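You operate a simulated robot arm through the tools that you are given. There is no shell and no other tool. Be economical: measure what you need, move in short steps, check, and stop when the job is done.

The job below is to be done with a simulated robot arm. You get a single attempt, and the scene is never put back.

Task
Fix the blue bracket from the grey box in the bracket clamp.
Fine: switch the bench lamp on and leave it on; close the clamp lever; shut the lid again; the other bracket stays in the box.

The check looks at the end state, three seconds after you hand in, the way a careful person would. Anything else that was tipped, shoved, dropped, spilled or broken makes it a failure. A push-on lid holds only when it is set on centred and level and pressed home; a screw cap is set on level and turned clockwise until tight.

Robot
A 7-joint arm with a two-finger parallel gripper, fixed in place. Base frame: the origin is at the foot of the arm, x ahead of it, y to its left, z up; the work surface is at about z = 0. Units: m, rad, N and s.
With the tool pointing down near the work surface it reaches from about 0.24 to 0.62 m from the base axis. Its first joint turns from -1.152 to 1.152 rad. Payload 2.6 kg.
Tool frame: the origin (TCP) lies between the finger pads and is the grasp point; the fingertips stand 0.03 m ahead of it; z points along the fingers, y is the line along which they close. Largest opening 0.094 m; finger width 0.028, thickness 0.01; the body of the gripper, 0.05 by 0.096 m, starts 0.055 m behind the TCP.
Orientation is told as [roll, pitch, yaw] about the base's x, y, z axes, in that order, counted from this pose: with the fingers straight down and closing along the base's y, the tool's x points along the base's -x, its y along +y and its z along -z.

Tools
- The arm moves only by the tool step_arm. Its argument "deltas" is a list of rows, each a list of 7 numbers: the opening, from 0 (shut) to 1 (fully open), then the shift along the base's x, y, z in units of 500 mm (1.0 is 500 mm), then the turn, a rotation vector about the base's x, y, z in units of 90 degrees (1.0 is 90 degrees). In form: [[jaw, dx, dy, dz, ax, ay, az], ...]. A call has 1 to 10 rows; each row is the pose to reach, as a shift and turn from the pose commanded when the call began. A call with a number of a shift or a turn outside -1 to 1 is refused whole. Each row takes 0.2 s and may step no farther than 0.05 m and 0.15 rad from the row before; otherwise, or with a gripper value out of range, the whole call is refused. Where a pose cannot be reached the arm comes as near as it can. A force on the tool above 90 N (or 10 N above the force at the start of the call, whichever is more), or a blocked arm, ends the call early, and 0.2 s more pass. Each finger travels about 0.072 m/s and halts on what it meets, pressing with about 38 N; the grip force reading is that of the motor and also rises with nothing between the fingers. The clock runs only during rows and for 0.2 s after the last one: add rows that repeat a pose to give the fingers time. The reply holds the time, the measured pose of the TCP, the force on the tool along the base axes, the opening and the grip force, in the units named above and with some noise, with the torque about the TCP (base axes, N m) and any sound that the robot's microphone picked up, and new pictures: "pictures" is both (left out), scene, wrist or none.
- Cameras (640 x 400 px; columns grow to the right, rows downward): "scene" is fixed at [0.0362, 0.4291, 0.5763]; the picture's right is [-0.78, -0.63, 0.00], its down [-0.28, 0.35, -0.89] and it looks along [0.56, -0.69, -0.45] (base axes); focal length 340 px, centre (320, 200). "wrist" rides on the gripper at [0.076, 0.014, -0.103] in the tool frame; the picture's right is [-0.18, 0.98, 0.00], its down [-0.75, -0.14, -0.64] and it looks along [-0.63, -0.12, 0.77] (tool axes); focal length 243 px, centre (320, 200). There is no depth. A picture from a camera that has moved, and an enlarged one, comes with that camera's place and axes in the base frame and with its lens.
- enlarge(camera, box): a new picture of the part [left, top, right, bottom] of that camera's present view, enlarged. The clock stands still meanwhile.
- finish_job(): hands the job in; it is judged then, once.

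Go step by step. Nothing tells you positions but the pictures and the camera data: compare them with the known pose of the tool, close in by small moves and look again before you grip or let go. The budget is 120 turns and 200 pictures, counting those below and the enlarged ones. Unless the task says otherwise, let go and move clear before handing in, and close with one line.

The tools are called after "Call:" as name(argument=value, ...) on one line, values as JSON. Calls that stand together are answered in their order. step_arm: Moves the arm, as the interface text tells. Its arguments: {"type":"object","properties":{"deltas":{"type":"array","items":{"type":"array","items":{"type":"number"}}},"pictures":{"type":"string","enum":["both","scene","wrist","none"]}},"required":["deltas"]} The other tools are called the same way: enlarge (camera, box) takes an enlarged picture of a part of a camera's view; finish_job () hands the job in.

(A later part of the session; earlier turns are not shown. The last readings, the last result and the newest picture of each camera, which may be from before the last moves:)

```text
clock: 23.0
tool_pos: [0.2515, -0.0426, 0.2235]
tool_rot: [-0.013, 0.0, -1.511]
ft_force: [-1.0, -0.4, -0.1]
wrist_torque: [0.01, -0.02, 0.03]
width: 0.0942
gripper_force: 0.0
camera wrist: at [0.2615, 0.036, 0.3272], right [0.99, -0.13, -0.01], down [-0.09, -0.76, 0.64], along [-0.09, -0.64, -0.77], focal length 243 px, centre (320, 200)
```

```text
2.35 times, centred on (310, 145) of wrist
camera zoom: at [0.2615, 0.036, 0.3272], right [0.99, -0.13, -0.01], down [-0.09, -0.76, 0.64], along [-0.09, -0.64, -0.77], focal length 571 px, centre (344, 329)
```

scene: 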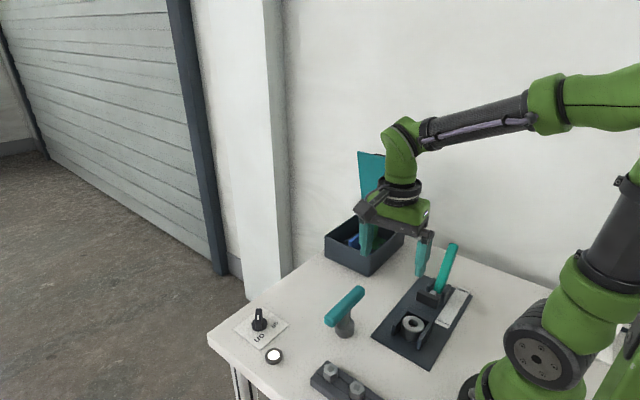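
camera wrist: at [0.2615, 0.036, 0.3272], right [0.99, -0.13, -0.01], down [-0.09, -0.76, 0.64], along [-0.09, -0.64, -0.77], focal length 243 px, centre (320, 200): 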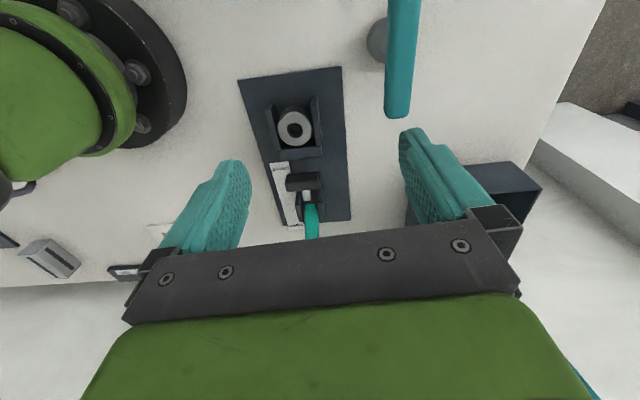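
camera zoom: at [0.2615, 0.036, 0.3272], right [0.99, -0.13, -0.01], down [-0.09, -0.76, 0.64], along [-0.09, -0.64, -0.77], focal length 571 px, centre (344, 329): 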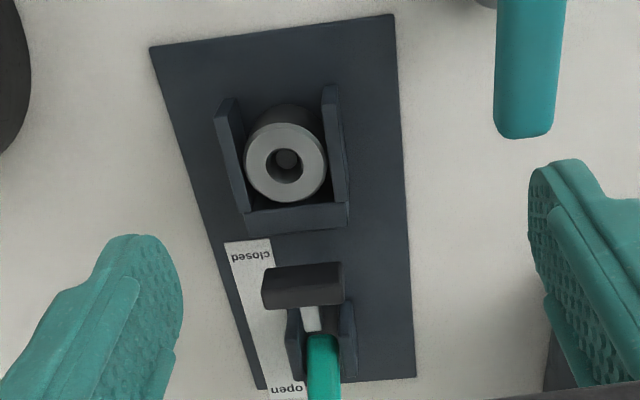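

I need the shapes precisely, so I'll enlarge strongly on the nest and the blue bracket.

Call:
enlarge(camera="wrist", box=[260, 90, 350, 170])

Call:
enlarge(camera="scene", box=[335, 215, 405, 265])

Call:
enlarge(camera="scene", box=[390, 295, 440, 345])

```text
5.00 times, centred on (305, 130) of wrist
camera zoom: at [0.2615, 0.036, 0.3272], right [0.99, -0.13, -0.01], down [-0.09, -0.76, 0.64], along [-0.09, -0.64, -0.77], focal length 1213 px, centre (395, 550)
```

zoom: 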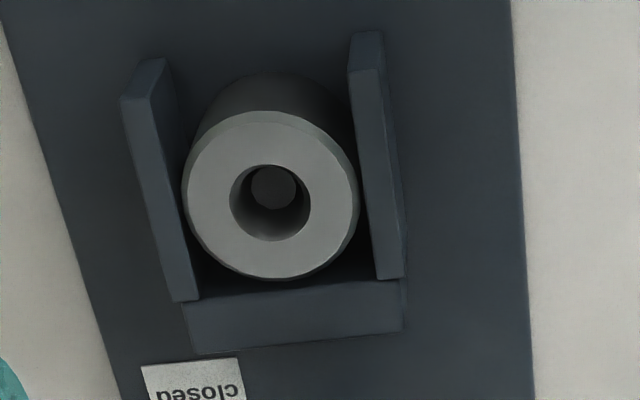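

```text
8.00 times, centred on (370, 240) of scene
camera zoom: at [0.0362, 0.429, 0.5763], right [-0.78, -0.63, 0.0], down [-0.28, 0.35, -0.89], along [0.56, -0.69, -0.45], focal length 2723 px, centre (-80, -120)
```

zoom: 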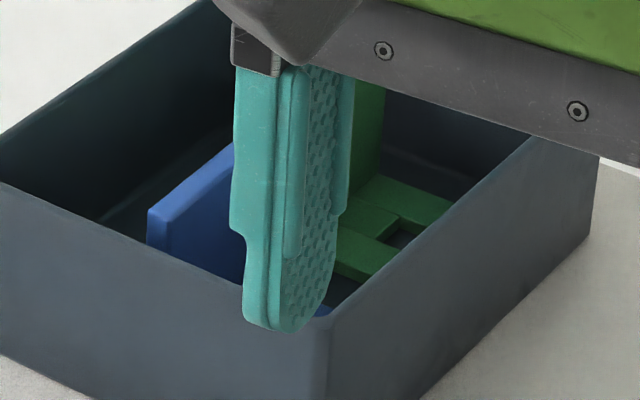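

```text
8.00 times, centred on (415, 320) of scene
camera zoom: at [0.0362, 0.429, 0.5763], right [-0.78, -0.63, 0.0], down [-0.28, 0.35, -0.89], along [0.56, -0.69, -0.45], focal length 2723 px, centre (-440, -760)
```

zoom: 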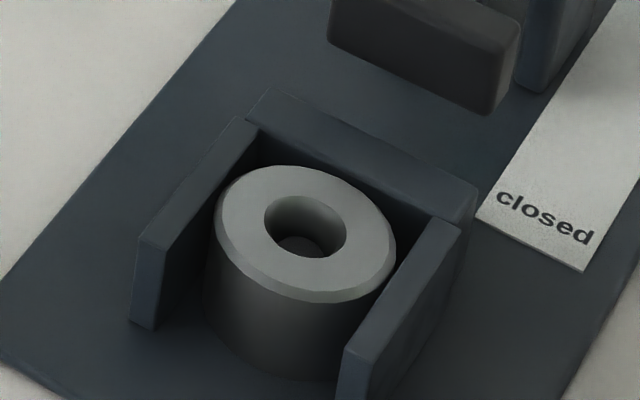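

A pin top seems to show inside the ring's bore, so the ring may be a loose part standing on the nest's pin. I'll examine the blue bracket from above with yaw −90° before deciding.

Call:
step_arm(deltas=[[1, 0.07, -0.02, 0.08, 0, 0, 0], [1, 0.14, -0.06, 0.12, 0, 0, -0.02], [1, 0.21, -0.11, 0.12, 0, 0, -0.038], [1, 0.28, -0.16, 0.12, 0, 0, -0.038], [1, 0.34, -0.2, 0.12, 0, 0, -0.038], [1, 0.38, -0.235, 0.12, 0.008, 0, -0.038]], pictures="wrist")

Call:
enlarge(camera="wrist", box=[240, 60, 380, 160])

```text
refused: row 1 steps farther than a row can; nothing moved
```

```text
4.00 times, centred on (310, 110) of wrist
camera zoom: at [0.2615, 0.036, 0.3272], right [0.99, -0.13, -0.01], down [-0.09, -0.76, 0.64], along [-0.09, -0.64, -0.77], focal length 970 px, centre (360, 560)
```

zoom: 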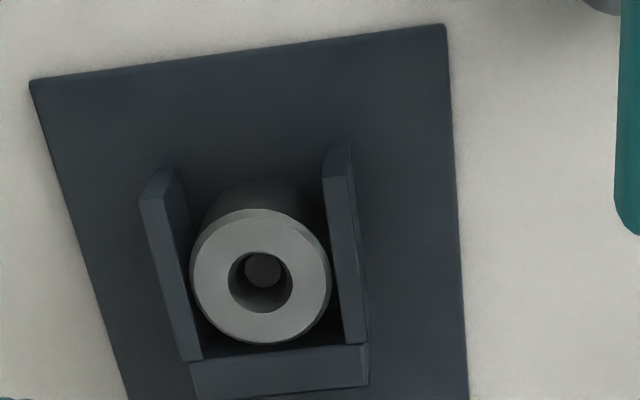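

A row was slightly too long; I'll repeat it with more rows.

Call:
step_arm(deltas=[[1, 0.05, -0.01, 0.06, 0, 0, 0], [1, 0.11, -0.04, 0.1, 0, 0, -0.02], [1, 0.18, -0.09, 0.12, 0, 0, -0.038], [1, 0.25, -0.14, 0.12, 0, 0, -0.038], [1, 0.32, -0.19, 0.12, 0, 0, -0.038], [1, 0.38, -0.235, 0.12, 0.008, 0, -0.038]], pictures="wrist")

Call:
enlarge(camera="wrist", box=[240, 60, 380, 160])

```text
clock: 24.4
tool_pos: [0.4442, -0.1609, 0.2863]
tool_rot: [-0.017, 0.014, -1.571]
ft_force: [-0.3, -0.8, -0.1]
wrist_torque: [0.03, -0.02, -0.02]
width: 0.094
gripper_force: 0.1
camera wrist: at [0.4586, -0.0866, 0.39], right [0.98, -0.18, -0.02], down [-0.13, -0.76, 0.63], along [-0.13, -0.62, -0.77], focal length 243 px, centre (320, 200)
```

wrist: 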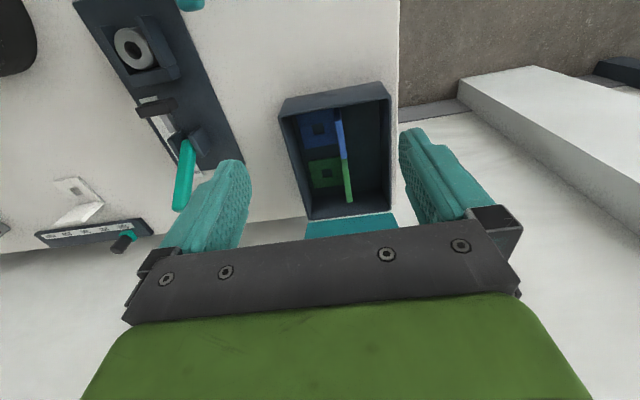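

```text
4.00 times, centred on (310, 110) of wrist
camera zoom: at [0.4586, -0.0866, 0.39], right [0.98, -0.18, -0.02], down [-0.13, -0.76, 0.63], along [-0.13, -0.62, -0.77], focal length 970 px, centre (360, 560)
```

zoom: 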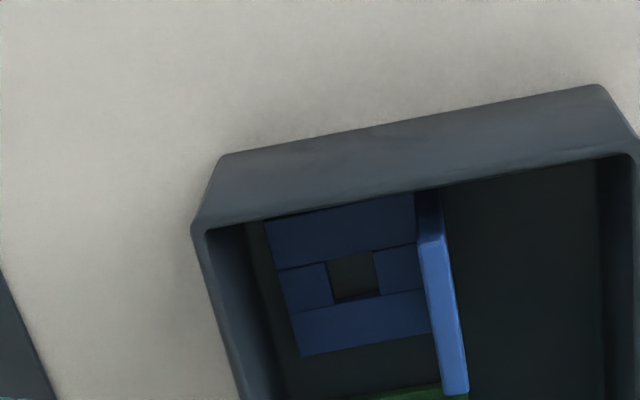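

The measured bracket (base about 58 × 62 mm, hole about 18 mm square) seems bigger than the nest (about 48 mm inside). I'll take stronger enlargements from this viewpoint to settle it.

Call:
enlarge(camera="wrist", box=[70, 0, 250, 180])

Call:
enlarge(camera="wrist", box=[275, 80, 395, 220])

Call:
enlarge(camera="scene", box=[405, 230, 485, 320])

```text
2.22 times, centred on (160, 90) of wrist
camera zoom: at [0.4586, -0.0866, 0.39], right [0.98, -0.18, -0.02], down [-0.13, -0.76, 0.63], along [-0.13, -0.62, -0.77], focal length 539 px, centre (676, 444)
```

zoom: 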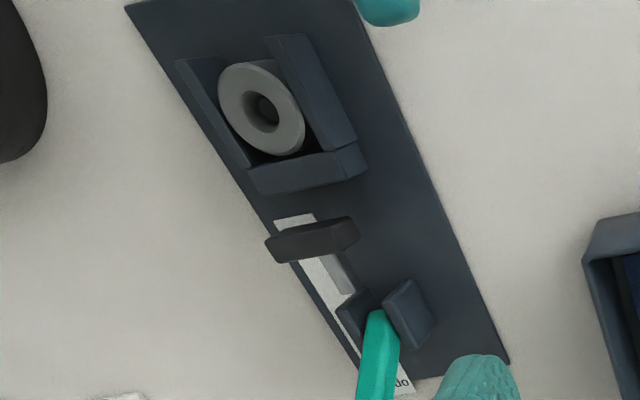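

```text
2.86 times, centred on (335, 150) of wrist
camera zoom: at [0.4586, -0.0866, 0.39], right [0.98, -0.18, -0.02], down [-0.13, -0.76, 0.63], along [-0.13, -0.62, -0.77], focal length 693 px, centre (277, 343)
```

zoom: 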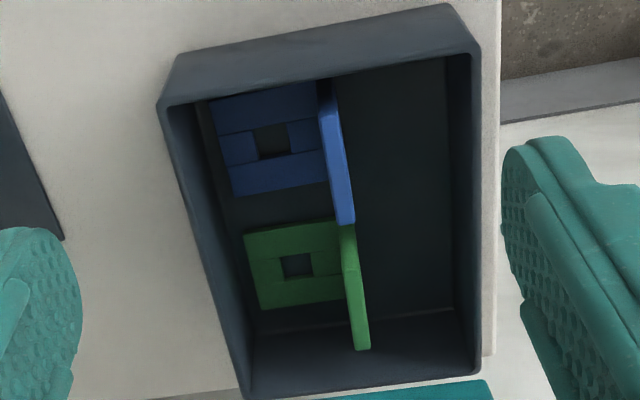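

```text
4.44 times, centred on (445, 275) of scene
camera zoom: at [0.0362, 0.4291, 0.5763], right [-0.78, -0.63, 0.0], down [-0.28, 0.35, -0.89], along [0.56, -0.69, -0.45], focal length 1513 px, centre (-236, -133)
```

zoom: 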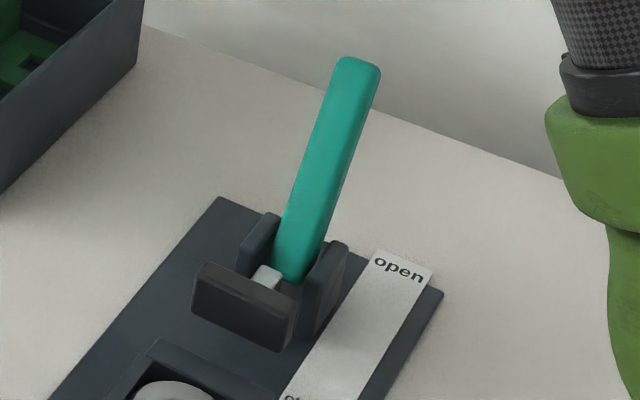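

The blue bracket's upright top is near (0.454, −0.242, 0.068). I'll hover over it with yaw −90° and the jaw half open; once it's lifted I can also inspect its underside.

Call:
step_arm(deltas=[[0.5, 0.007, -0.054, -0.06, -0.009, -0.011, 0], [0.5, 0.014, -0.108, -0.12, -0.009, -0.011, 0], [0.5, 0.02, -0.162, -0.18, -0.009, -0.011, 0], [0.5, 0.02, -0.162, -0.252, -0.009, -0.011, 0]])

Call:
enlarge(camera="scene", box=[320, 180, 420, 280])

Call:
enlarge(camera="wrist", box=[220, 50, 420, 230])

```text
clock: 25.4
tool_pos: [0.453, -0.2426, 0.1565]
tool_rot: [0.0, 0.0, -1.571]
ft_force: [-0.4, -0.3, 0.1]
wrist_torque: [-0.01, 0.01, -0.03]
width: 0.0472
gripper_force: 0.0
camera wrist: at [0.466, -0.1653, 0.26], right [0.98, -0.18, 0.0], down [-0.14, -0.75, 0.64], along [-0.12, -0.63, -0.77], focal length 243 px, centre (320, 200)
```

scene: 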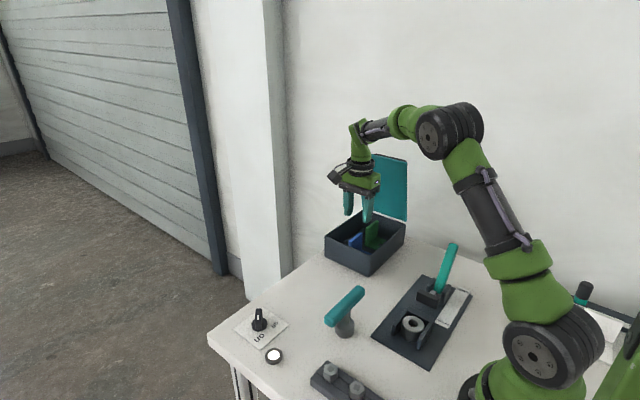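
wrist: 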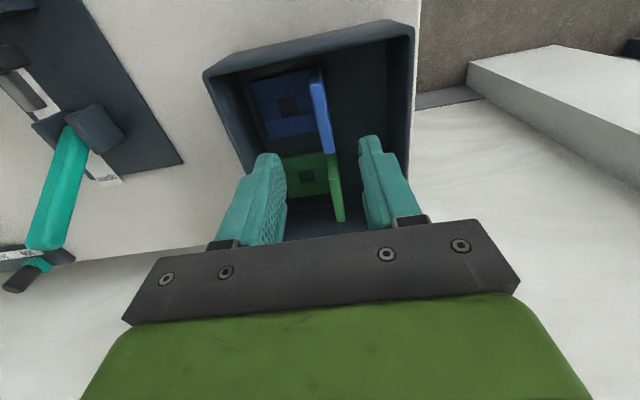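

```text
4.00 times, centred on (370, 230) of scene
camera zoom: at [0.0362, 0.429, 0.5763], right [-0.78, -0.63, 0.0], down [-0.28, 0.35, -0.89], along [0.56, -0.69, -0.45], focal length 1362 px, centre (120, 80)
```

zoom: 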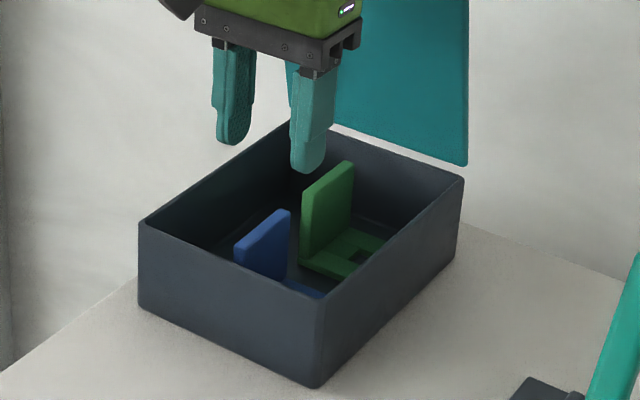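

```text
2.22 times, centred on (320, 140) of wrist
camera zoom: at [0.466, -0.1653, 0.26], right [0.98, -0.18, 0.0], down [-0.14, -0.75, 0.64], along [-0.12, -0.63, -0.77], focal length 539 px, centre (320, 333)
```

zoom: 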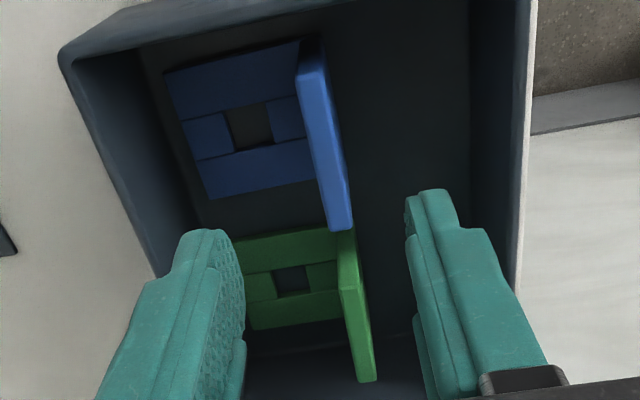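

The jaws are centred on the upright (x 0.4545, y −0.242, top z ≈ 0.067). I'll descend to TCP z ≈ 0.056 and close.

Call:
step_arm(deltas=[[0.5, 0.003, 0.001, -0.06, 0, 0, 0], [0.5, 0.003, 0.001, -0.12, 0, 0, 0], [0.5, 0.003, 0.001, -0.17, 0, 0, 0], [0.5, 0.003, 0.001, -0.2, 0, 0, 0], [0, 0.003, 0.001, -0.2, 0, 0, 0], [0, 0.003, 0.001, -0.2, 0, 0, 0], [0, 0.003, 0.001, -0.2, 0, 0, 0], [0, 0.003, 0.001, -0.2, 0, 0, 0]])

```text
clock: 27.2
tool_pos: [0.4536, -0.2419, 0.0574]
tool_rot: [0.002, 0.0, -1.572]
ft_force: [-0.2, 0.7, -0.2]
wrist_torque: [0.0, -0.01, 0.03]
width: 0.0138
gripper_force: 37.9
camera wrist: at [0.4673, -0.1649, 0.1614], right [0.98, -0.18, 0.0], down [-0.14, -0.75, 0.64], along [-0.12, -0.63, -0.77], focal length 243 px, centre (320, 200)
```

scene: 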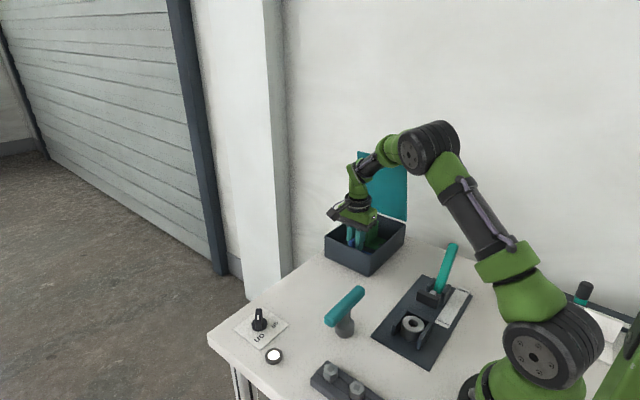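
wrist: 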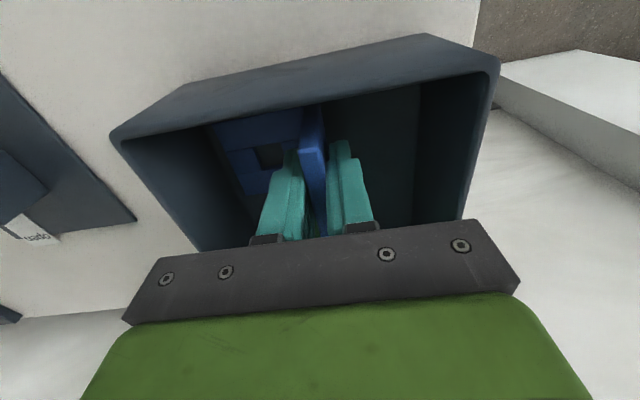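

It's gripped at about 14 mm. I'll lift straight up out of the box.

Call:
step_arm(deltas=[[0, 0, 0, 0.04, 0, 0, 0], [0, 0, 0, 0.1, 0, 0, 0], [0, 0, 0, 0.18, 0, 0, 0], [0, 0, 0, 0.26, 0, 0, 0], [0, 0, 0, 0.34, 0, 0, 0], [0, 0, 0, 0.4, 0, 0, 0]])

Call:
enlarge(camera="scene", box=[320, 130, 420, 250])

Call:
enlarge(camera="wrist", box=[200, 80, 400, 250])

```text
clock: 28.6
tool_pos: [0.4529, -0.243, 0.2588]
tool_rot: [0.001, 0.001, -1.57]
ft_force: [0.7, -0.7, 0.0]
wrist_torque: [-0.01, 0.0, 0.03]
width: 0.0
gripper_force: 33.1
camera wrist: at [0.4666, -0.1663, 0.3618], right [0.98, -0.18, 0.0], down [-0.14, -0.75, 0.64], along [-0.12, -0.63, -0.77], focal length 243 px, centre (320, 200)
```

scene: 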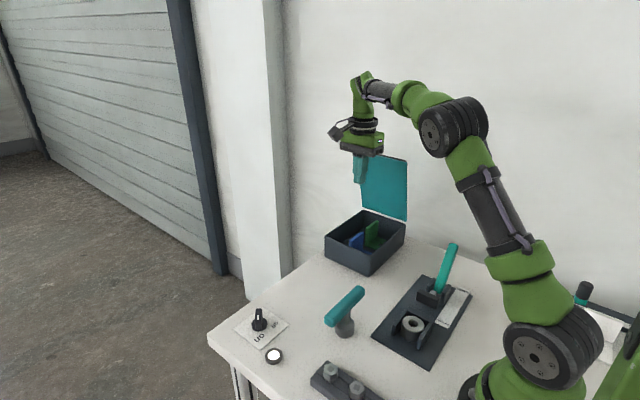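
wrist: 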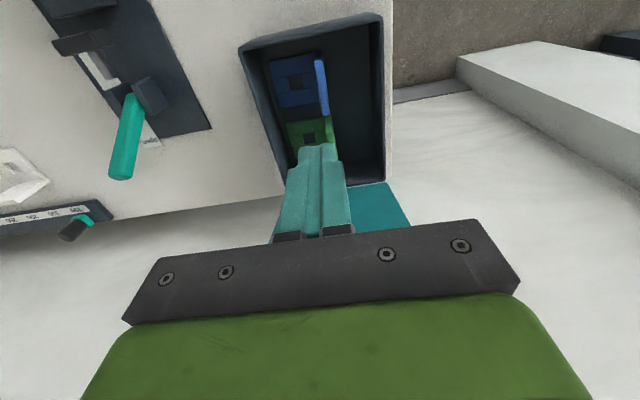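

```text
3.33 times, centred on (370, 190) of scene
camera zoom: at [0.0362, 0.4291, 0.5763], right [-0.78, -0.63, 0.0], down [-0.28, 0.35, -0.89], along [0.56, -0.69, -0.45], focal length 1135 px, centre (153, 233)
```

zoom: 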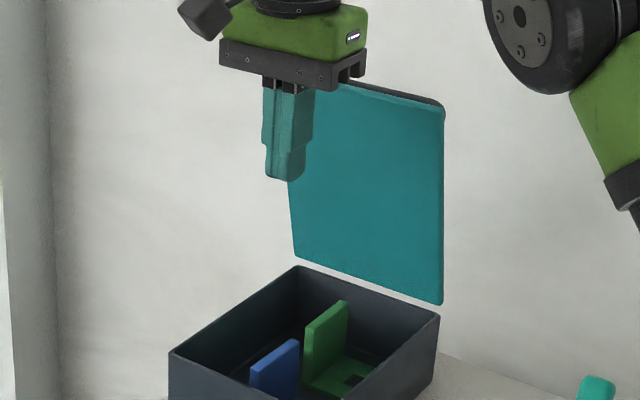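

```text
2.35 times, centred on (300, 165) of wrist
camera zoom: at [0.4666, -0.1663, 0.3618], right [0.98, -0.18, 0.0], down [-0.14, -0.75, 0.64], along [-0.12, -0.63, -0.77], focal length 571 px, centre (367, 282)
```

zoom: 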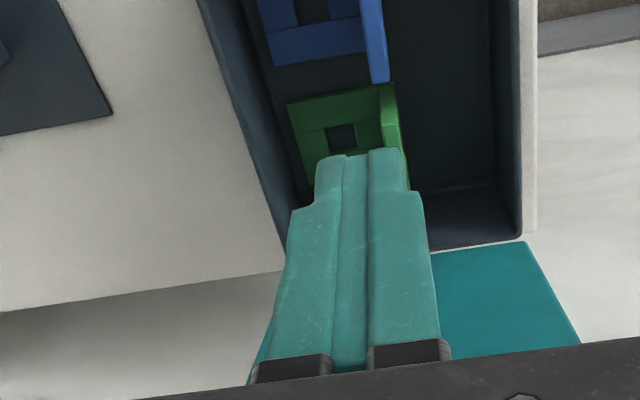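

The grip slipped: the jaws are shut and the bracket is still in the box. I'll re-grip a little deeper and lift in tiny steps while watching the force.

Call:
step_arm(deltas=[[0.5, 0, 0, 0, 0, 0, 0], [0.5, 0.0, 0.0, -0.08, 0, 0, 0], [0.5, 0.0, 0.0, -0.16, 0, 0, 0], [0.5, 0.0, 0, -0.24, 0, 0, 0], [0.5, 0.0, 0.0, -0.31, 0, 0, 0], [0.5, 0, 0, -0.37, 0, 0, 0], [0.5, 0, 0, -0.41, 0, 0, 0]], pictures="wrist")

Call:
enlarge(camera="wrist", box=[200, 80, 420, 250])

Call:
enlarge(camera="scene", box=[310, 180, 410, 280])

```text
clock: 30.2
tool_pos: [0.4524, -0.2431, 0.0516]
tool_rot: [0.001, 0.0, -1.57]
ft_force: [0.2, -0.5, -0.6]
wrist_torque: [-0.01, -0.04, -0.03]
width: 0.047
gripper_force: 0.1
camera wrist: at [0.4665, -0.1663, 0.1555], right [0.98, -0.18, 0.0], down [-0.14, -0.75, 0.64], along [-0.12, -0.63, -0.77], focal length 243 px, centre (320, 200)
```

wrist: 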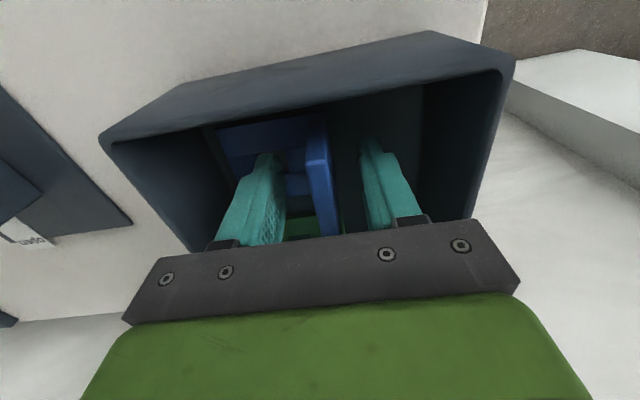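

```text
2.35 times, centred on (310, 165) of wrist
camera zoom: at [0.4665, -0.1663, 0.1555], right [0.98, -0.18, 0.0], down [-0.14, -0.75, 0.64], along [-0.12, -0.63, -0.77], focal length 571 px, centre (344, 282)
```

zoom: 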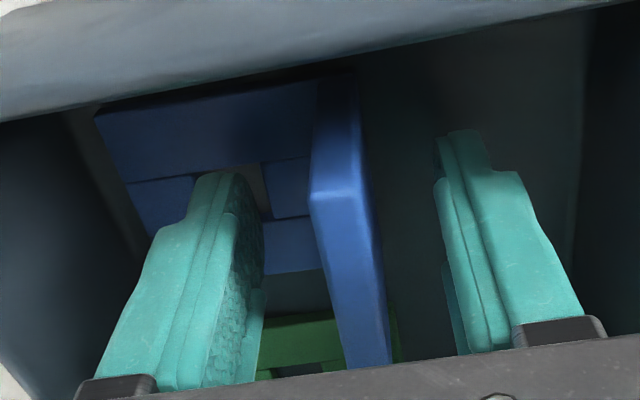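

```text
4.00 times, centred on (360, 230) of scene
camera zoom: at [0.0362, 0.4291, 0.5763], right [-0.78, -0.63, 0.0], down [-0.28, 0.35, -0.89], along [0.56, -0.69, -0.45], focal length 1362 px, centre (160, 80)
```

zoom: 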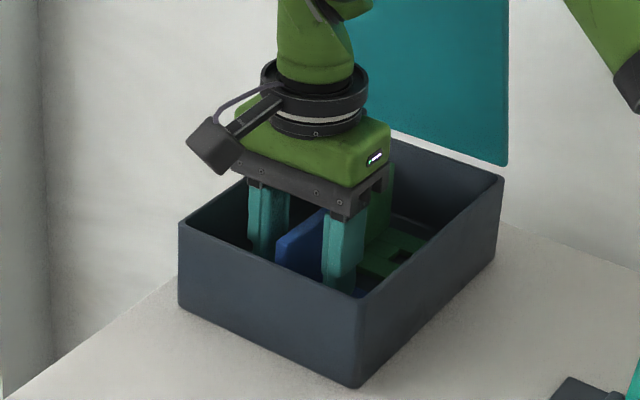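

Call:
step_arm(deltas=[[0, 0, 0, 0, 0, 0, 0], [0, 0, 0, 0, 0, 0, 0], [0, 0, 0, 0, 0, 0, 0], [0, 0, 0, 0, 0, 0, 0], [0, 0, 0, 0, 0, 0, 0], [0, 0, 0, 0, 0, 0, 0]], pictures="none")

Call:
step_arm(deltas=[[0, 0, 0, 0.006, 0, 0, 0], [0, 0, 0, 0.012, 0, 0, 0]], pictures="wrist")

```text
clock: 31.6
tool_pos: [0.4542, -0.2432, 0.0523]
tool_rot: [0.002, -0.001, -1.57]
ft_force: [0.3, 0.5, -0.3]
wrist_torque: [-0.03, -0.04, 0.02]
width: 0.0138
gripper_force: 38.7
```

```text
clock: 32.2
tool_pos: [0.4548, -0.2434, 0.0583]
tool_rot: [0.002, 0.0, -1.571]
ft_force: [0.3, 0.3, -2.3]
wrist_torque: [0.01, -0.03, 0.01]
width: 0.0139
gripper_force: 38.1
camera wrist: at [0.4669, -0.1662, 0.1628], right [0.98, -0.18, 0.0], down [-0.14, -0.75, 0.64], along [-0.12, -0.63, -0.77], focal length 243 px, centre (320, 200)
```

wrist: 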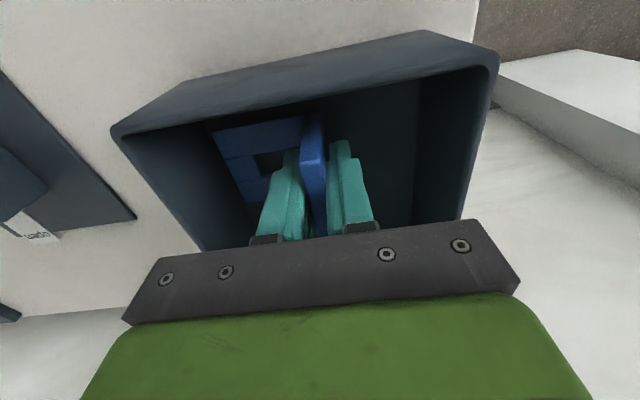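

The load reads about −2 N, so it seems to be held. I'll lift on slowly with checks.

Call:
step_arm(deltas=[[0, 0, 0, 0.01, 0, 0, 0], [0, 0, 0, 0.02, 0, 0, 0], [0, 0, 0, 0.03, 0, 0, 0], [0, 0, 0, 0.04, 0, 0, 0]])

Call:
enlarge(camera="scene", box=[310, 180, 410, 280])

```text
clock: 33.2
tool_pos: [0.4539, -0.2437, 0.079]
tool_rot: [0.005, 0.001, -1.568]
ft_force: [0.4, 0.1, -2.5]
wrist_torque: [0.02, -0.05, 0.0]
width: 0.0139
gripper_force: 38.0
camera wrist: at [0.4672, -0.166, 0.1832], right [0.98, -0.18, 0.0], down [-0.14, -0.75, 0.64], along [-0.12, -0.63, -0.77], focal length 243 px, centre (320, 200)
```

scene: 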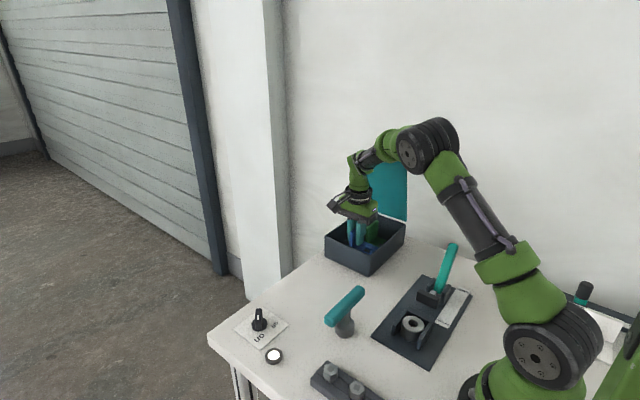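
wrist: 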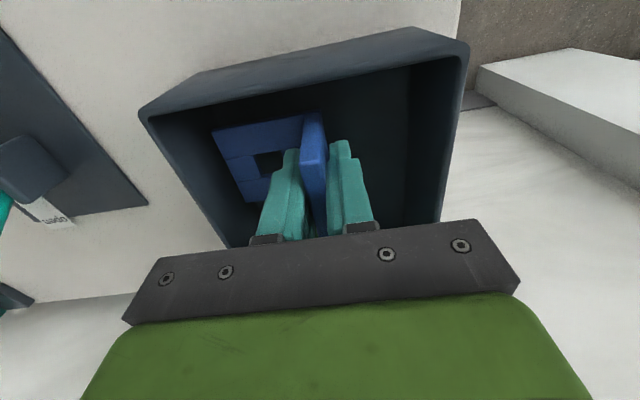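

```text
4.00 times, centred on (360, 230) of scene
camera zoom: at [0.0362, 0.4291, 0.5763], right [-0.78, -0.63, 0.0], down [-0.28, 0.35, -0.89], along [0.56, -0.69, -0.45], focal length 1362 px, centre (160, 80)
```

zoom: 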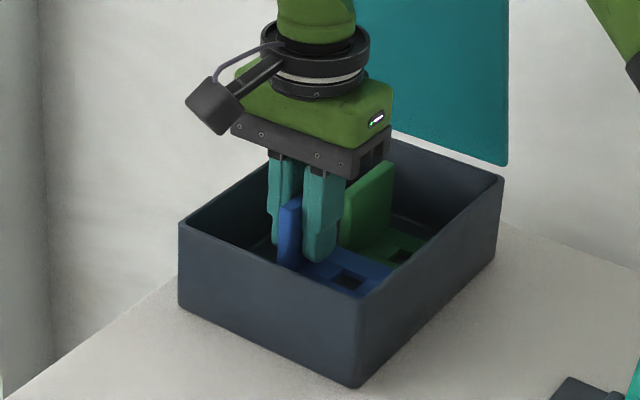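

The bracket is rising with the jaws. I'll keep the lift slow.

Call:
step_arm(deltas=[[0, 0, 0, 0.02, 0, 0, 0], [0, 0, 0, 0.04, 0, 0, 0], [0, 0, 0, 0.06, 0, 0, 0], [0, 0, 0, 0.08, 0, 0, 0], [0, 0, 0, 0.1, 0, 0, 0], [0, 0, 0, 0.12, 0, 0, 0], [0, 0, 0, 0.14, 0, 0, 0], [0, 0, 0, 0.16, 0, 0, 0], [0, 0, 0, 0.18, 0, 0, 0], [0, 0, 0, 0.2, 0, 0, 0]], pictures="scene")

Call:
enlarge(camera="scene", box=[310, 140, 410, 240])

```text
clock: 35.4
tool_pos: [0.4518, -0.2427, 0.1815]
tool_rot: [0.002, 0.001, -1.571]
ft_force: [-0.3, -0.4, -1.9]
wrist_torque: [0.03, -0.07, 0.01]
width: 0.0138
gripper_force: 37.5
```

scene: 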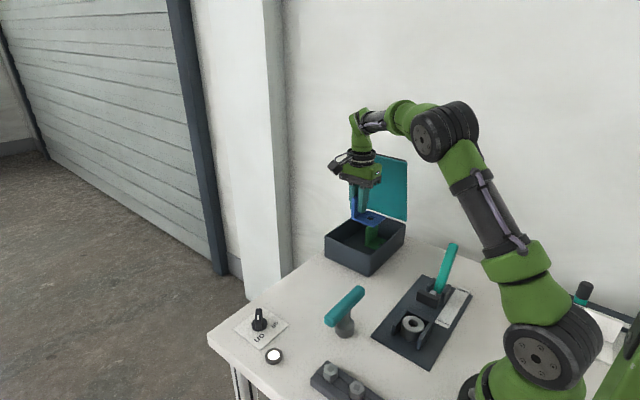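

```text
4.00 times, centred on (360, 190) of scene
camera zoom: at [0.0362, 0.4291, 0.5763], right [-0.78, -0.63, 0.0], down [-0.28, 0.35, -0.89], along [0.56, -0.69, -0.45], focal length 1362 px, centre (160, 240)
```

zoom: 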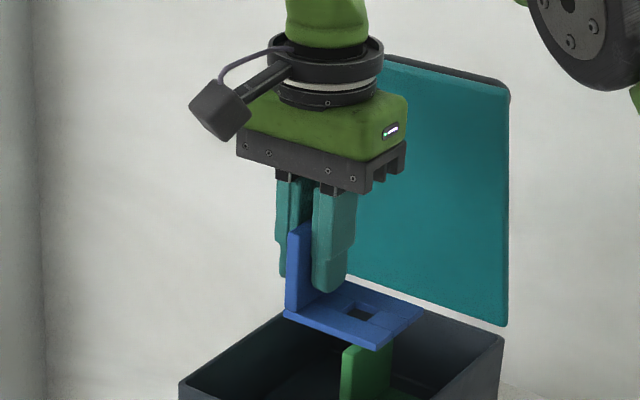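

The blue bracket is out and firmly held. I'll carry it above the clamp, turning so its upright faces +y, and compare its size directly with the nest before any placing.

Call:
step_arm(deltas=[[0, -0.01, 0.01, 0.07, 0, 0, 0], [0, -0.05, 0.04, 0.12, 0, 0, 0.08], [0, -0.1, 0.08, 0.14, 0, 0, 0.17], [0, -0.15, 0.12, 0.14, 0, 0, 0.26], [0, -0.2, 0.16, 0.14, 0, 0, 0.35], [0, -0.25, 0.2, 0.14, 0, 0, 0.44], [0, -0.3, 0.24, 0.14, 0, 0, 0.53], [0, -0.34, 0.29, 0.14, 0, 0, 0.62], [0, -0.38, 0.34, 0.14, 0, 0, 0.71], [0, -0.42, 0.37, 0.14, 0, 0, 0.8]], pictures="none")

Call:
step_arm(deltas=[[0, -0.02, 0, -0.03, 0, 0, 0.08], [0, -0.04, 0, -0.07, 0, 0, 0.16], [0, -0.06, 0, -0.12, 0, 0, 0.2], [0, -0.064, 0, -0.18, 0, 0, 0.2]])

Call:
enlarge(camera="scene", box=[360, 230, 480, 370])

```text
clock: 37.6
tool_pos: [0.2424, -0.0573, 0.2497]
tool_rot: [0.002, -0.001, -0.31]
ft_force: [-0.1, 0.1, -1.6]
wrist_torque: [0.03, -0.06, -0.01]
width: 0.0141
gripper_force: 38.1
```

```text
clock: 38.6
tool_pos: [0.2128, -0.0583, 0.1615]
tool_rot: [0.002, -0.001, 0.002]
ft_force: [-0.2, -0.1, -2.0]
wrist_torque: [0.03, 0.03, 0.01]
width: 0.014
gripper_force: 37.7
camera wrist: at [0.1356, -0.0434, 0.264], right [0.18, 0.98, 0.0], down [0.75, -0.14, 0.64], along [0.63, -0.12, -0.77], focal length 243 px, centre (320, 200)
```

scene: 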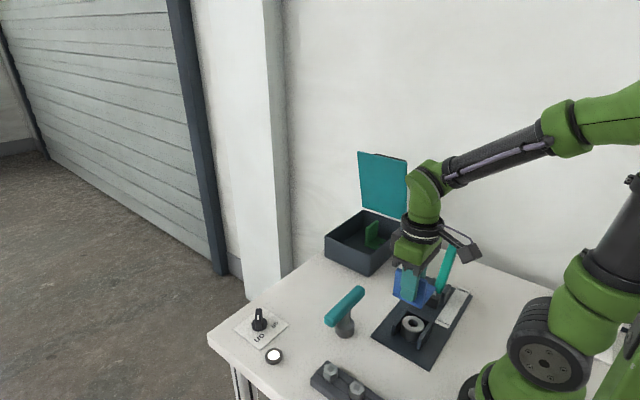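
wrist: 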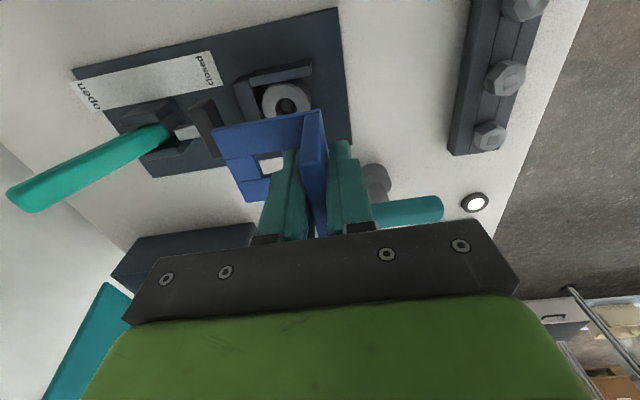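

```text
2.86 times, centred on (420, 300) of scene
camera zoom: at [0.0362, 0.4291, 0.5763], right [-0.78, -0.63, 0.0], down [-0.28, 0.35, -0.89], along [0.56, -0.69, -0.45], focal length 973 px, centre (34, -86)
```

zoom: 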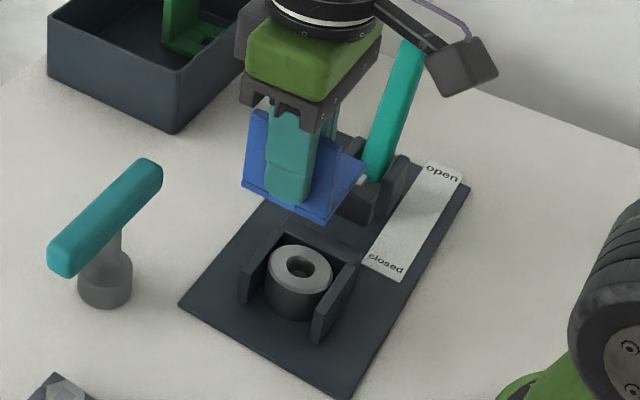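

Reach over the nest is fine, but the base (61 mm) is wider than the nest's inside (48 mm). To understand the clamp I'll set the bracket on the open table at about (0.42, −0.06) and then try how the lever works and whether the ring is loose.

Call:
step_arm(deltas=[[0, 0.02, 0, 0.05, 0, 0, 0], [0, 0.1, 0, 0.07, 0, 0, 0], [0, 0.18, 0, 0.07, 0, 0, 0], [0, 0.26, 0, 0.07, 0, 0, 0], [0, 0.34, 0, 0.06, 0, 0, 0], [0, 0.415, 0, 0.02, 0, 0, 0], [0, 0.415, 0, -0.06, 0, 0, 0], [0, 0.415, 0, -0.13, 0, 0, 0], [0, 0.415, 0, -0.18, 0, 0, 0], [0, 0.415, 0, -0.21, 0, 0, 0]])

Call:
enlarge(camera="scene", box=[310, 200, 430, 350])

```text
clock: 40.8
tool_pos: [0.4196, -0.0582, 0.0555]
tool_rot: [0.001, 0.002, 0.002]
ft_force: [0.6, -0.2, -1.4]
wrist_torque: [0.0, 0.01, 0.0]
width: 0.0138
gripper_force: 37.3
camera wrist: at [0.3425, -0.044, 0.1583], right [0.18, 0.98, 0.0], down [0.75, -0.14, 0.64], along [0.63, -0.12, -0.77], focal length 243 px, centre (320, 200)
```

scene: 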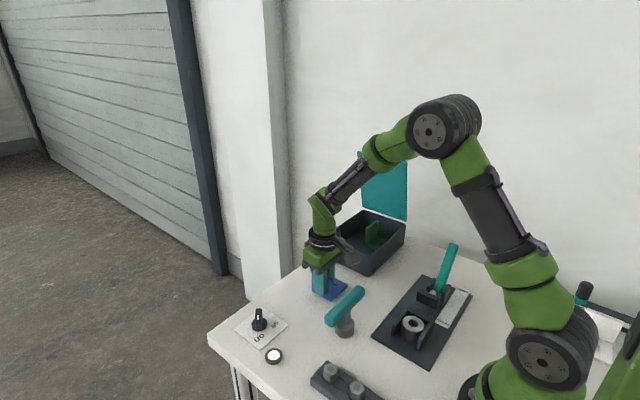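
wrist: 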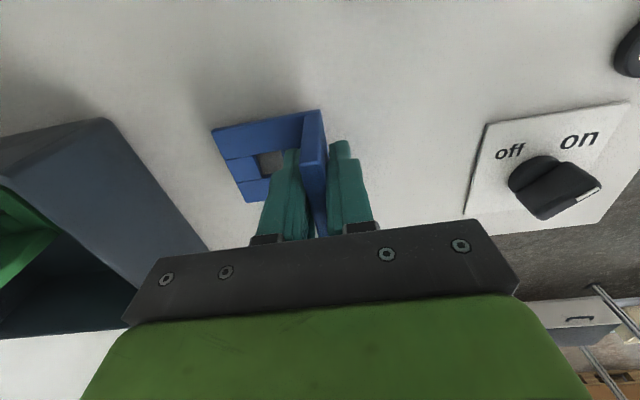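

```text
2.67 times, centred on (370, 275) of scene
camera zoom: at [0.0362, 0.4291, 0.5763], right [-0.78, -0.63, 0.0], down [-0.28, 0.35, -0.89], along [0.56, -0.69, -0.45], focal length 908 px, centre (187, 0)
```

zoom: 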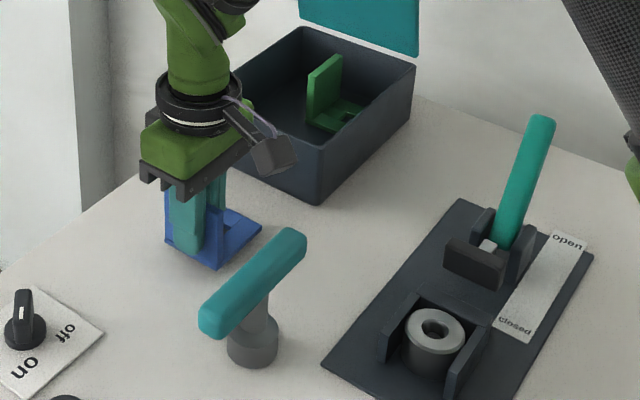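

The bracket is just above the table. I'll lower it in small steps to feel contact.

Call:
step_arm(deltas=[[0, 0, 0, -0.004, 0, 0, 0], [0, 0, 0, -0.008, 0, 0, 0], [0, 0, 0, -0.011, 0, 0, 0]], pictures="none")

```text
clock: 41.6
tool_pos: [0.4178, -0.0587, 0.0496]
tool_rot: [0.002, 0.0, 0.0]
ft_force: [0.8, 0.7, -2.0]
wrist_torque: [0.04, 0.01, 0.01]
width: 0.0138
gripper_force: 37.6
```

Call:
step_arm(deltas=[[0, 0, 0, -0.003, 0, 0, 0], [0, 0, 0, -0.006, 0, 0, 0]], pictures="none")

```text
clock: 42.2
tool_pos: [0.4176, -0.057, 0.0458]
tool_rot: [0.002, -0.001, 0.001]
ft_force: [0.0, -0.1, -2.9]
wrist_torque: [0.03, 0.02, 0.03]
width: 0.0137
gripper_force: 37.9
```

Call:
step_arm(deltas=[[0, 0, 0, -0.003, 0, 0, 0], [0, 0, 0, -0.006, 0, 0, 0]], pictures="none")

Call:
enlarge(camera="scene", box=[320, 250, 370, 310])

```text
clock: 42.8
tool_pos: [0.4193, -0.0574, 0.0463]
tool_rot: [0.0, -0.006, 0.0]
ft_force: [-9.8, 0.7, 29.3]
wrist_torque: [-0.05, 0.0, -0.04]
width: 0.0142
gripper_force: 37.9
```

```text
6.67 times, centred on (345, 280) of scene
camera zoom: at [0.0361, 0.4291, 0.5763], right [-0.78, -0.63, 0.0], down [-0.28, 0.35, -0.89], along [0.56, -0.69, -0.45], focal length 2270 px, centre (153, -333)
```

zoom: 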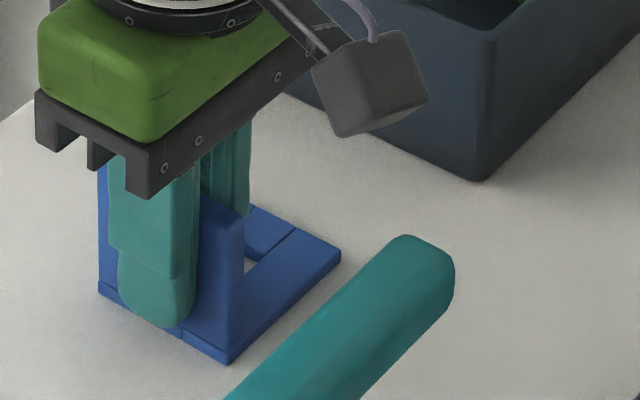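

Contact: the base bottom is 46 mm below the TCP. I'll ease off, release and rise.

Call:
step_arm(deltas=[[0, 0, 0, 0.006, 0, 0, 0], [0.4, 0, 0, 0.006, 0, 0, 0], [0.4, 0, 0, 0.006, 0, 0, 0], [0.4, 0, 0, 0.08, 0, 0, 0], [0.4, 0, 0, 0.16, 0, 0, 0], [0.4, -0.06, 0, 0.24, 0, 0, 0], [0.4, -0.14, 0, 0.29, 0, 0, 0]])

Call:
enlarge(camera="scene", box=[310, 220, 450, 350])

Call:
enlarge(camera="wrist", box=[200, 60, 380, 200])

```text
clock: 44.4
tool_pos: [0.3494, -0.0564, 0.1868]
tool_rot: [0.001, 0.001, 0.002]
ft_force: [0.2, 0.4, 0.1]
wrist_torque: [0.04, 0.0, 0.01]
width: 0.0377
gripper_force: 0.0
camera wrist: at [0.2723, -0.0415, 0.2897], right [0.18, 0.98, 0.0], down [0.75, -0.14, 0.64], along [0.63, -0.12, -0.77], focal length 243 px, centre (320, 200)
```

scene: 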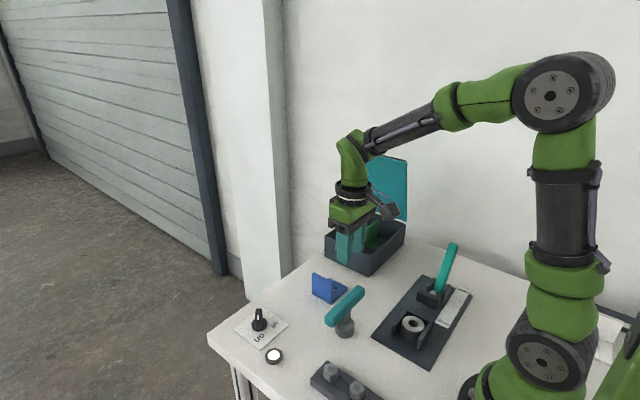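
wrist: 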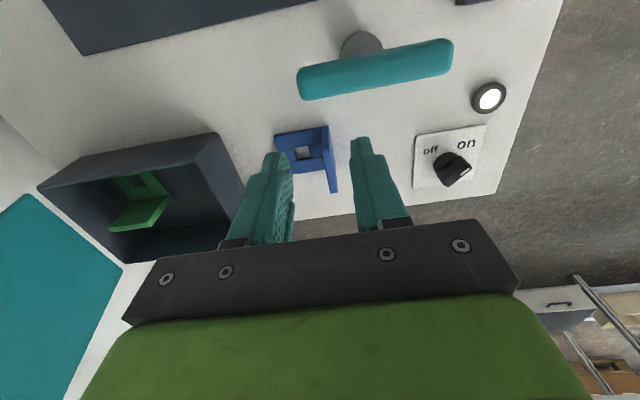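

```text
3.08 times, centred on (380, 285) of scene
camera zoom: at [0.0363, 0.4291, 0.5763], right [-0.78, -0.63, 0.0], down [-0.28, 0.35, -0.89], along [0.56, -0.69, -0.45], focal length 1048 px, centre (135, -62)
```

zoom: 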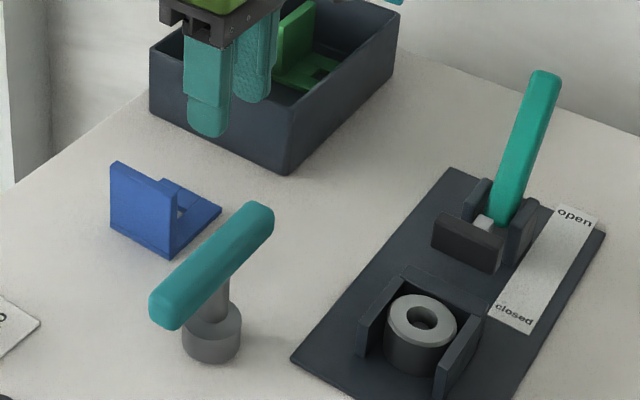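

```text
2.86 times, centred on (290, 130) of wrist
camera zoom: at [0.2723, -0.0415, 0.2897], right [0.18, 0.98, 0.0], down [0.75, -0.14, 0.64], along [0.63, -0.12, -0.77], focal length 693 px, centre (406, 400)
```

zoom: 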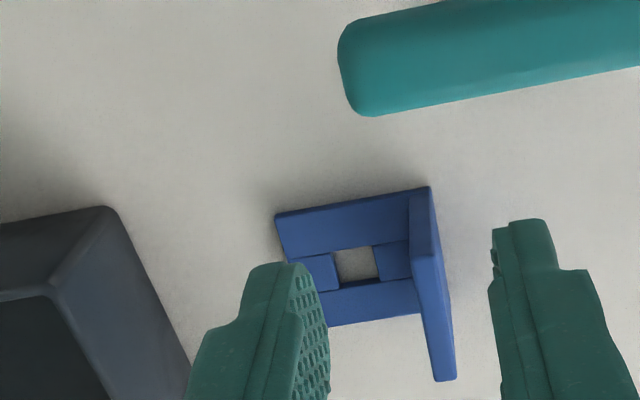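

The bracket stands safely on the table. Now I'll test the lever: closed fingers go behind it (−y side), starting from high up.

Call:
step_arm(deltas=[[0, -0.03, -0.05, 0.06, 0, 0, 0], [0, -0.06, -0.12, 0.1, 0, 0, 0], [0, -0.09, -0.19, 0.12, 0, 0, 0], [0, -0.12, -0.26, 0.12, 0, 0, 0], [0, -0.15, -0.33, 0.12, 0, 0, 0], [0, -0.19, -0.4, 0.12, 0, 0, 0], [0, -0.23, -0.47, 0.12, 0, 0, 0], [0, -0.279, -0.54, 0.12, 0, 0, 0], [0, -0.279, -0.567, 0.06, 0, 0, 0]])

Call:
enlarge(camera="scene", box=[370, 160, 510, 340])

```text
clock: 46.4
tool_pos: [0.2063, -0.3419, 0.2154]
tool_rot: [0.001, -0.001, 0.001]
ft_force: [0.4, -1.6, 0.5]
wrist_torque: [0.02, 0.02, 0.02]
width: 0.0
gripper_force: 32.3
camera wrist: at [0.1301, -0.327, 0.3199], right [0.18, 0.98, 0.0], down [0.75, -0.14, 0.64], along [0.63, -0.12, -0.77], focal length 243 px, centre (320, 200)
```

scene: 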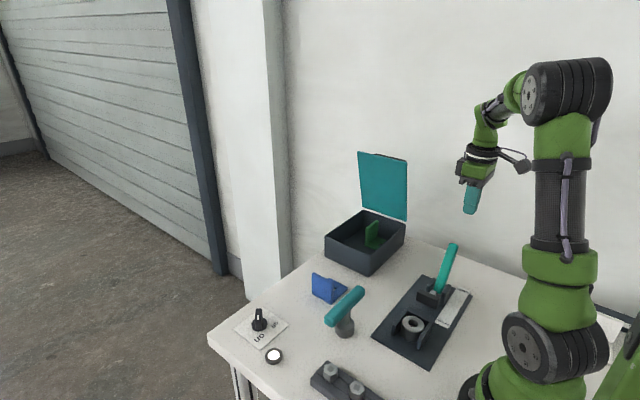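
wrist: 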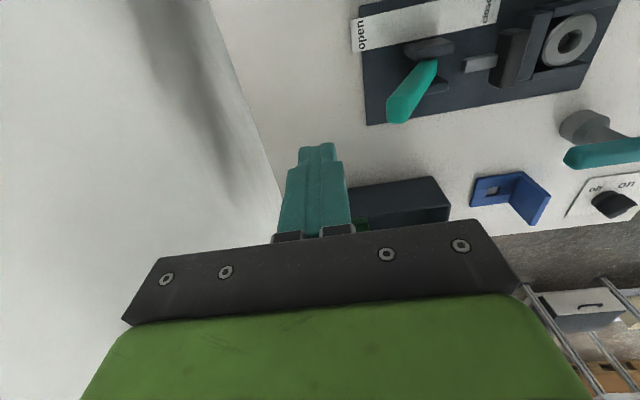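

```text
2.22 times, centred on (440, 250) of scene
camera zoom: at [0.0362, 0.4291, 0.5763], right [-0.78, -0.63, 0.0], down [-0.28, 0.35, -0.89], along [0.56, -0.69, -0.45], focal length 756 px, centre (53, 89)
```

zoom: 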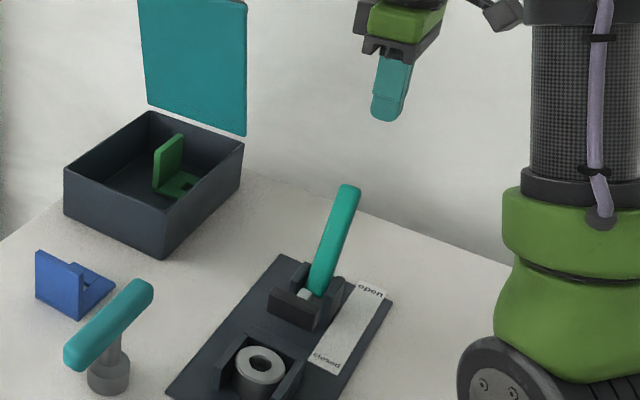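

Call:
enlarge(camera="wrist", box=[340, 0, 640, 150])

```text
2.13 times, centred on (490, 75) of wrist
camera zoom: at [0.1301, -0.327, 0.3199], right [0.18, 0.98, 0.0], down [0.75, -0.14, 0.64], along [0.63, -0.12, -0.77], focal length 518 px, centre (-43, 467)
```

zoom: 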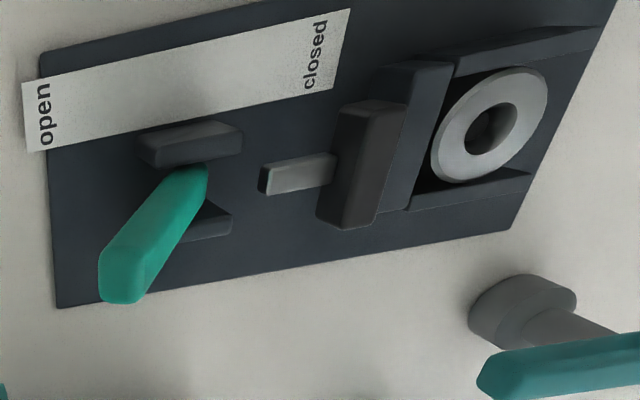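

The pressing bar and rod form a plunger that the lever pushes along +y. Before trying it, I'll get exact shapes by strongly enlarging the bracket and the nest from this viewpoint.

Call:
enlarge(camera="scene", box=[305, 265, 355, 310])

Call:
enlarge(camera="wrist", box=[460, 0, 640, 80])

Call:
enlarge(camera="wrist", box=[455, 150, 565, 240])

```text
8.89 times, centred on (330, 288) of scene
camera zoom: at [0.0362, 0.4291, 0.5763], right [-0.78, -0.63, 0.0], down [-0.28, 0.35, -0.89], along [0.56, -0.69, -0.45], focal length 3026 px, centre (231, -578)
```

zoom: 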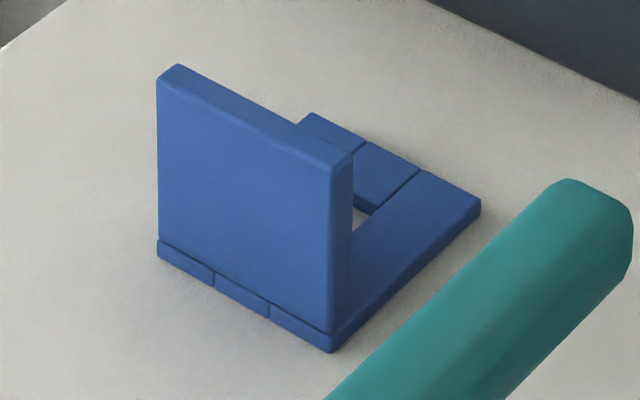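

```text
3.56 times, centred on (550, 40) of wrist
camera zoom: at [0.1301, -0.327, 0.3199], right [0.18, 0.98, 0.0], down [0.75, -0.14, 0.64], along [0.63, -0.12, -0.77], focal length 863 px, centre (-498, 769)
```

zoom: 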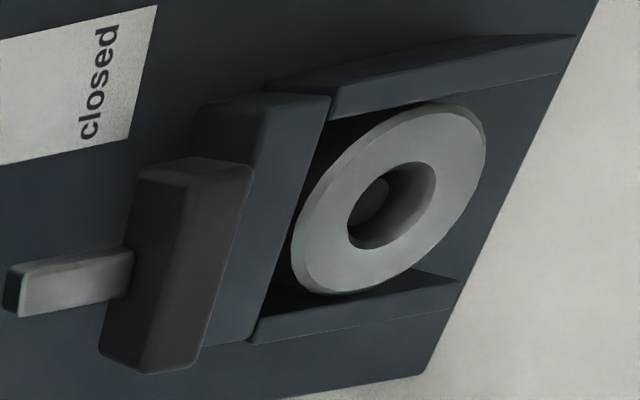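

```text
4.44 times, centred on (510, 195) of wrist
camera zoom: at [0.1301, -0.327, 0.3199], right [0.18, 0.98, 0.0], down [0.75, -0.14, 0.64], along [0.63, -0.12, -0.77], focal length 1078 px, centre (-524, 222)
```

zoom: 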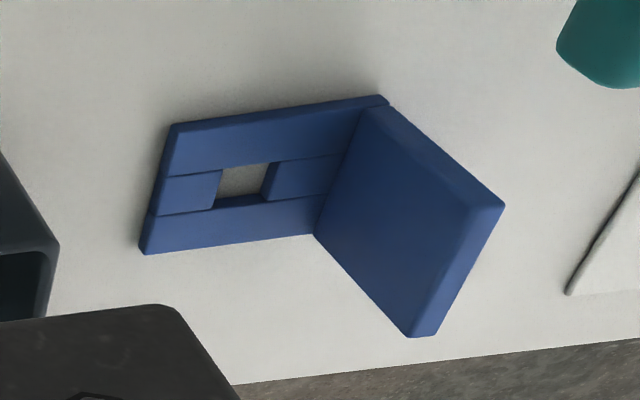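

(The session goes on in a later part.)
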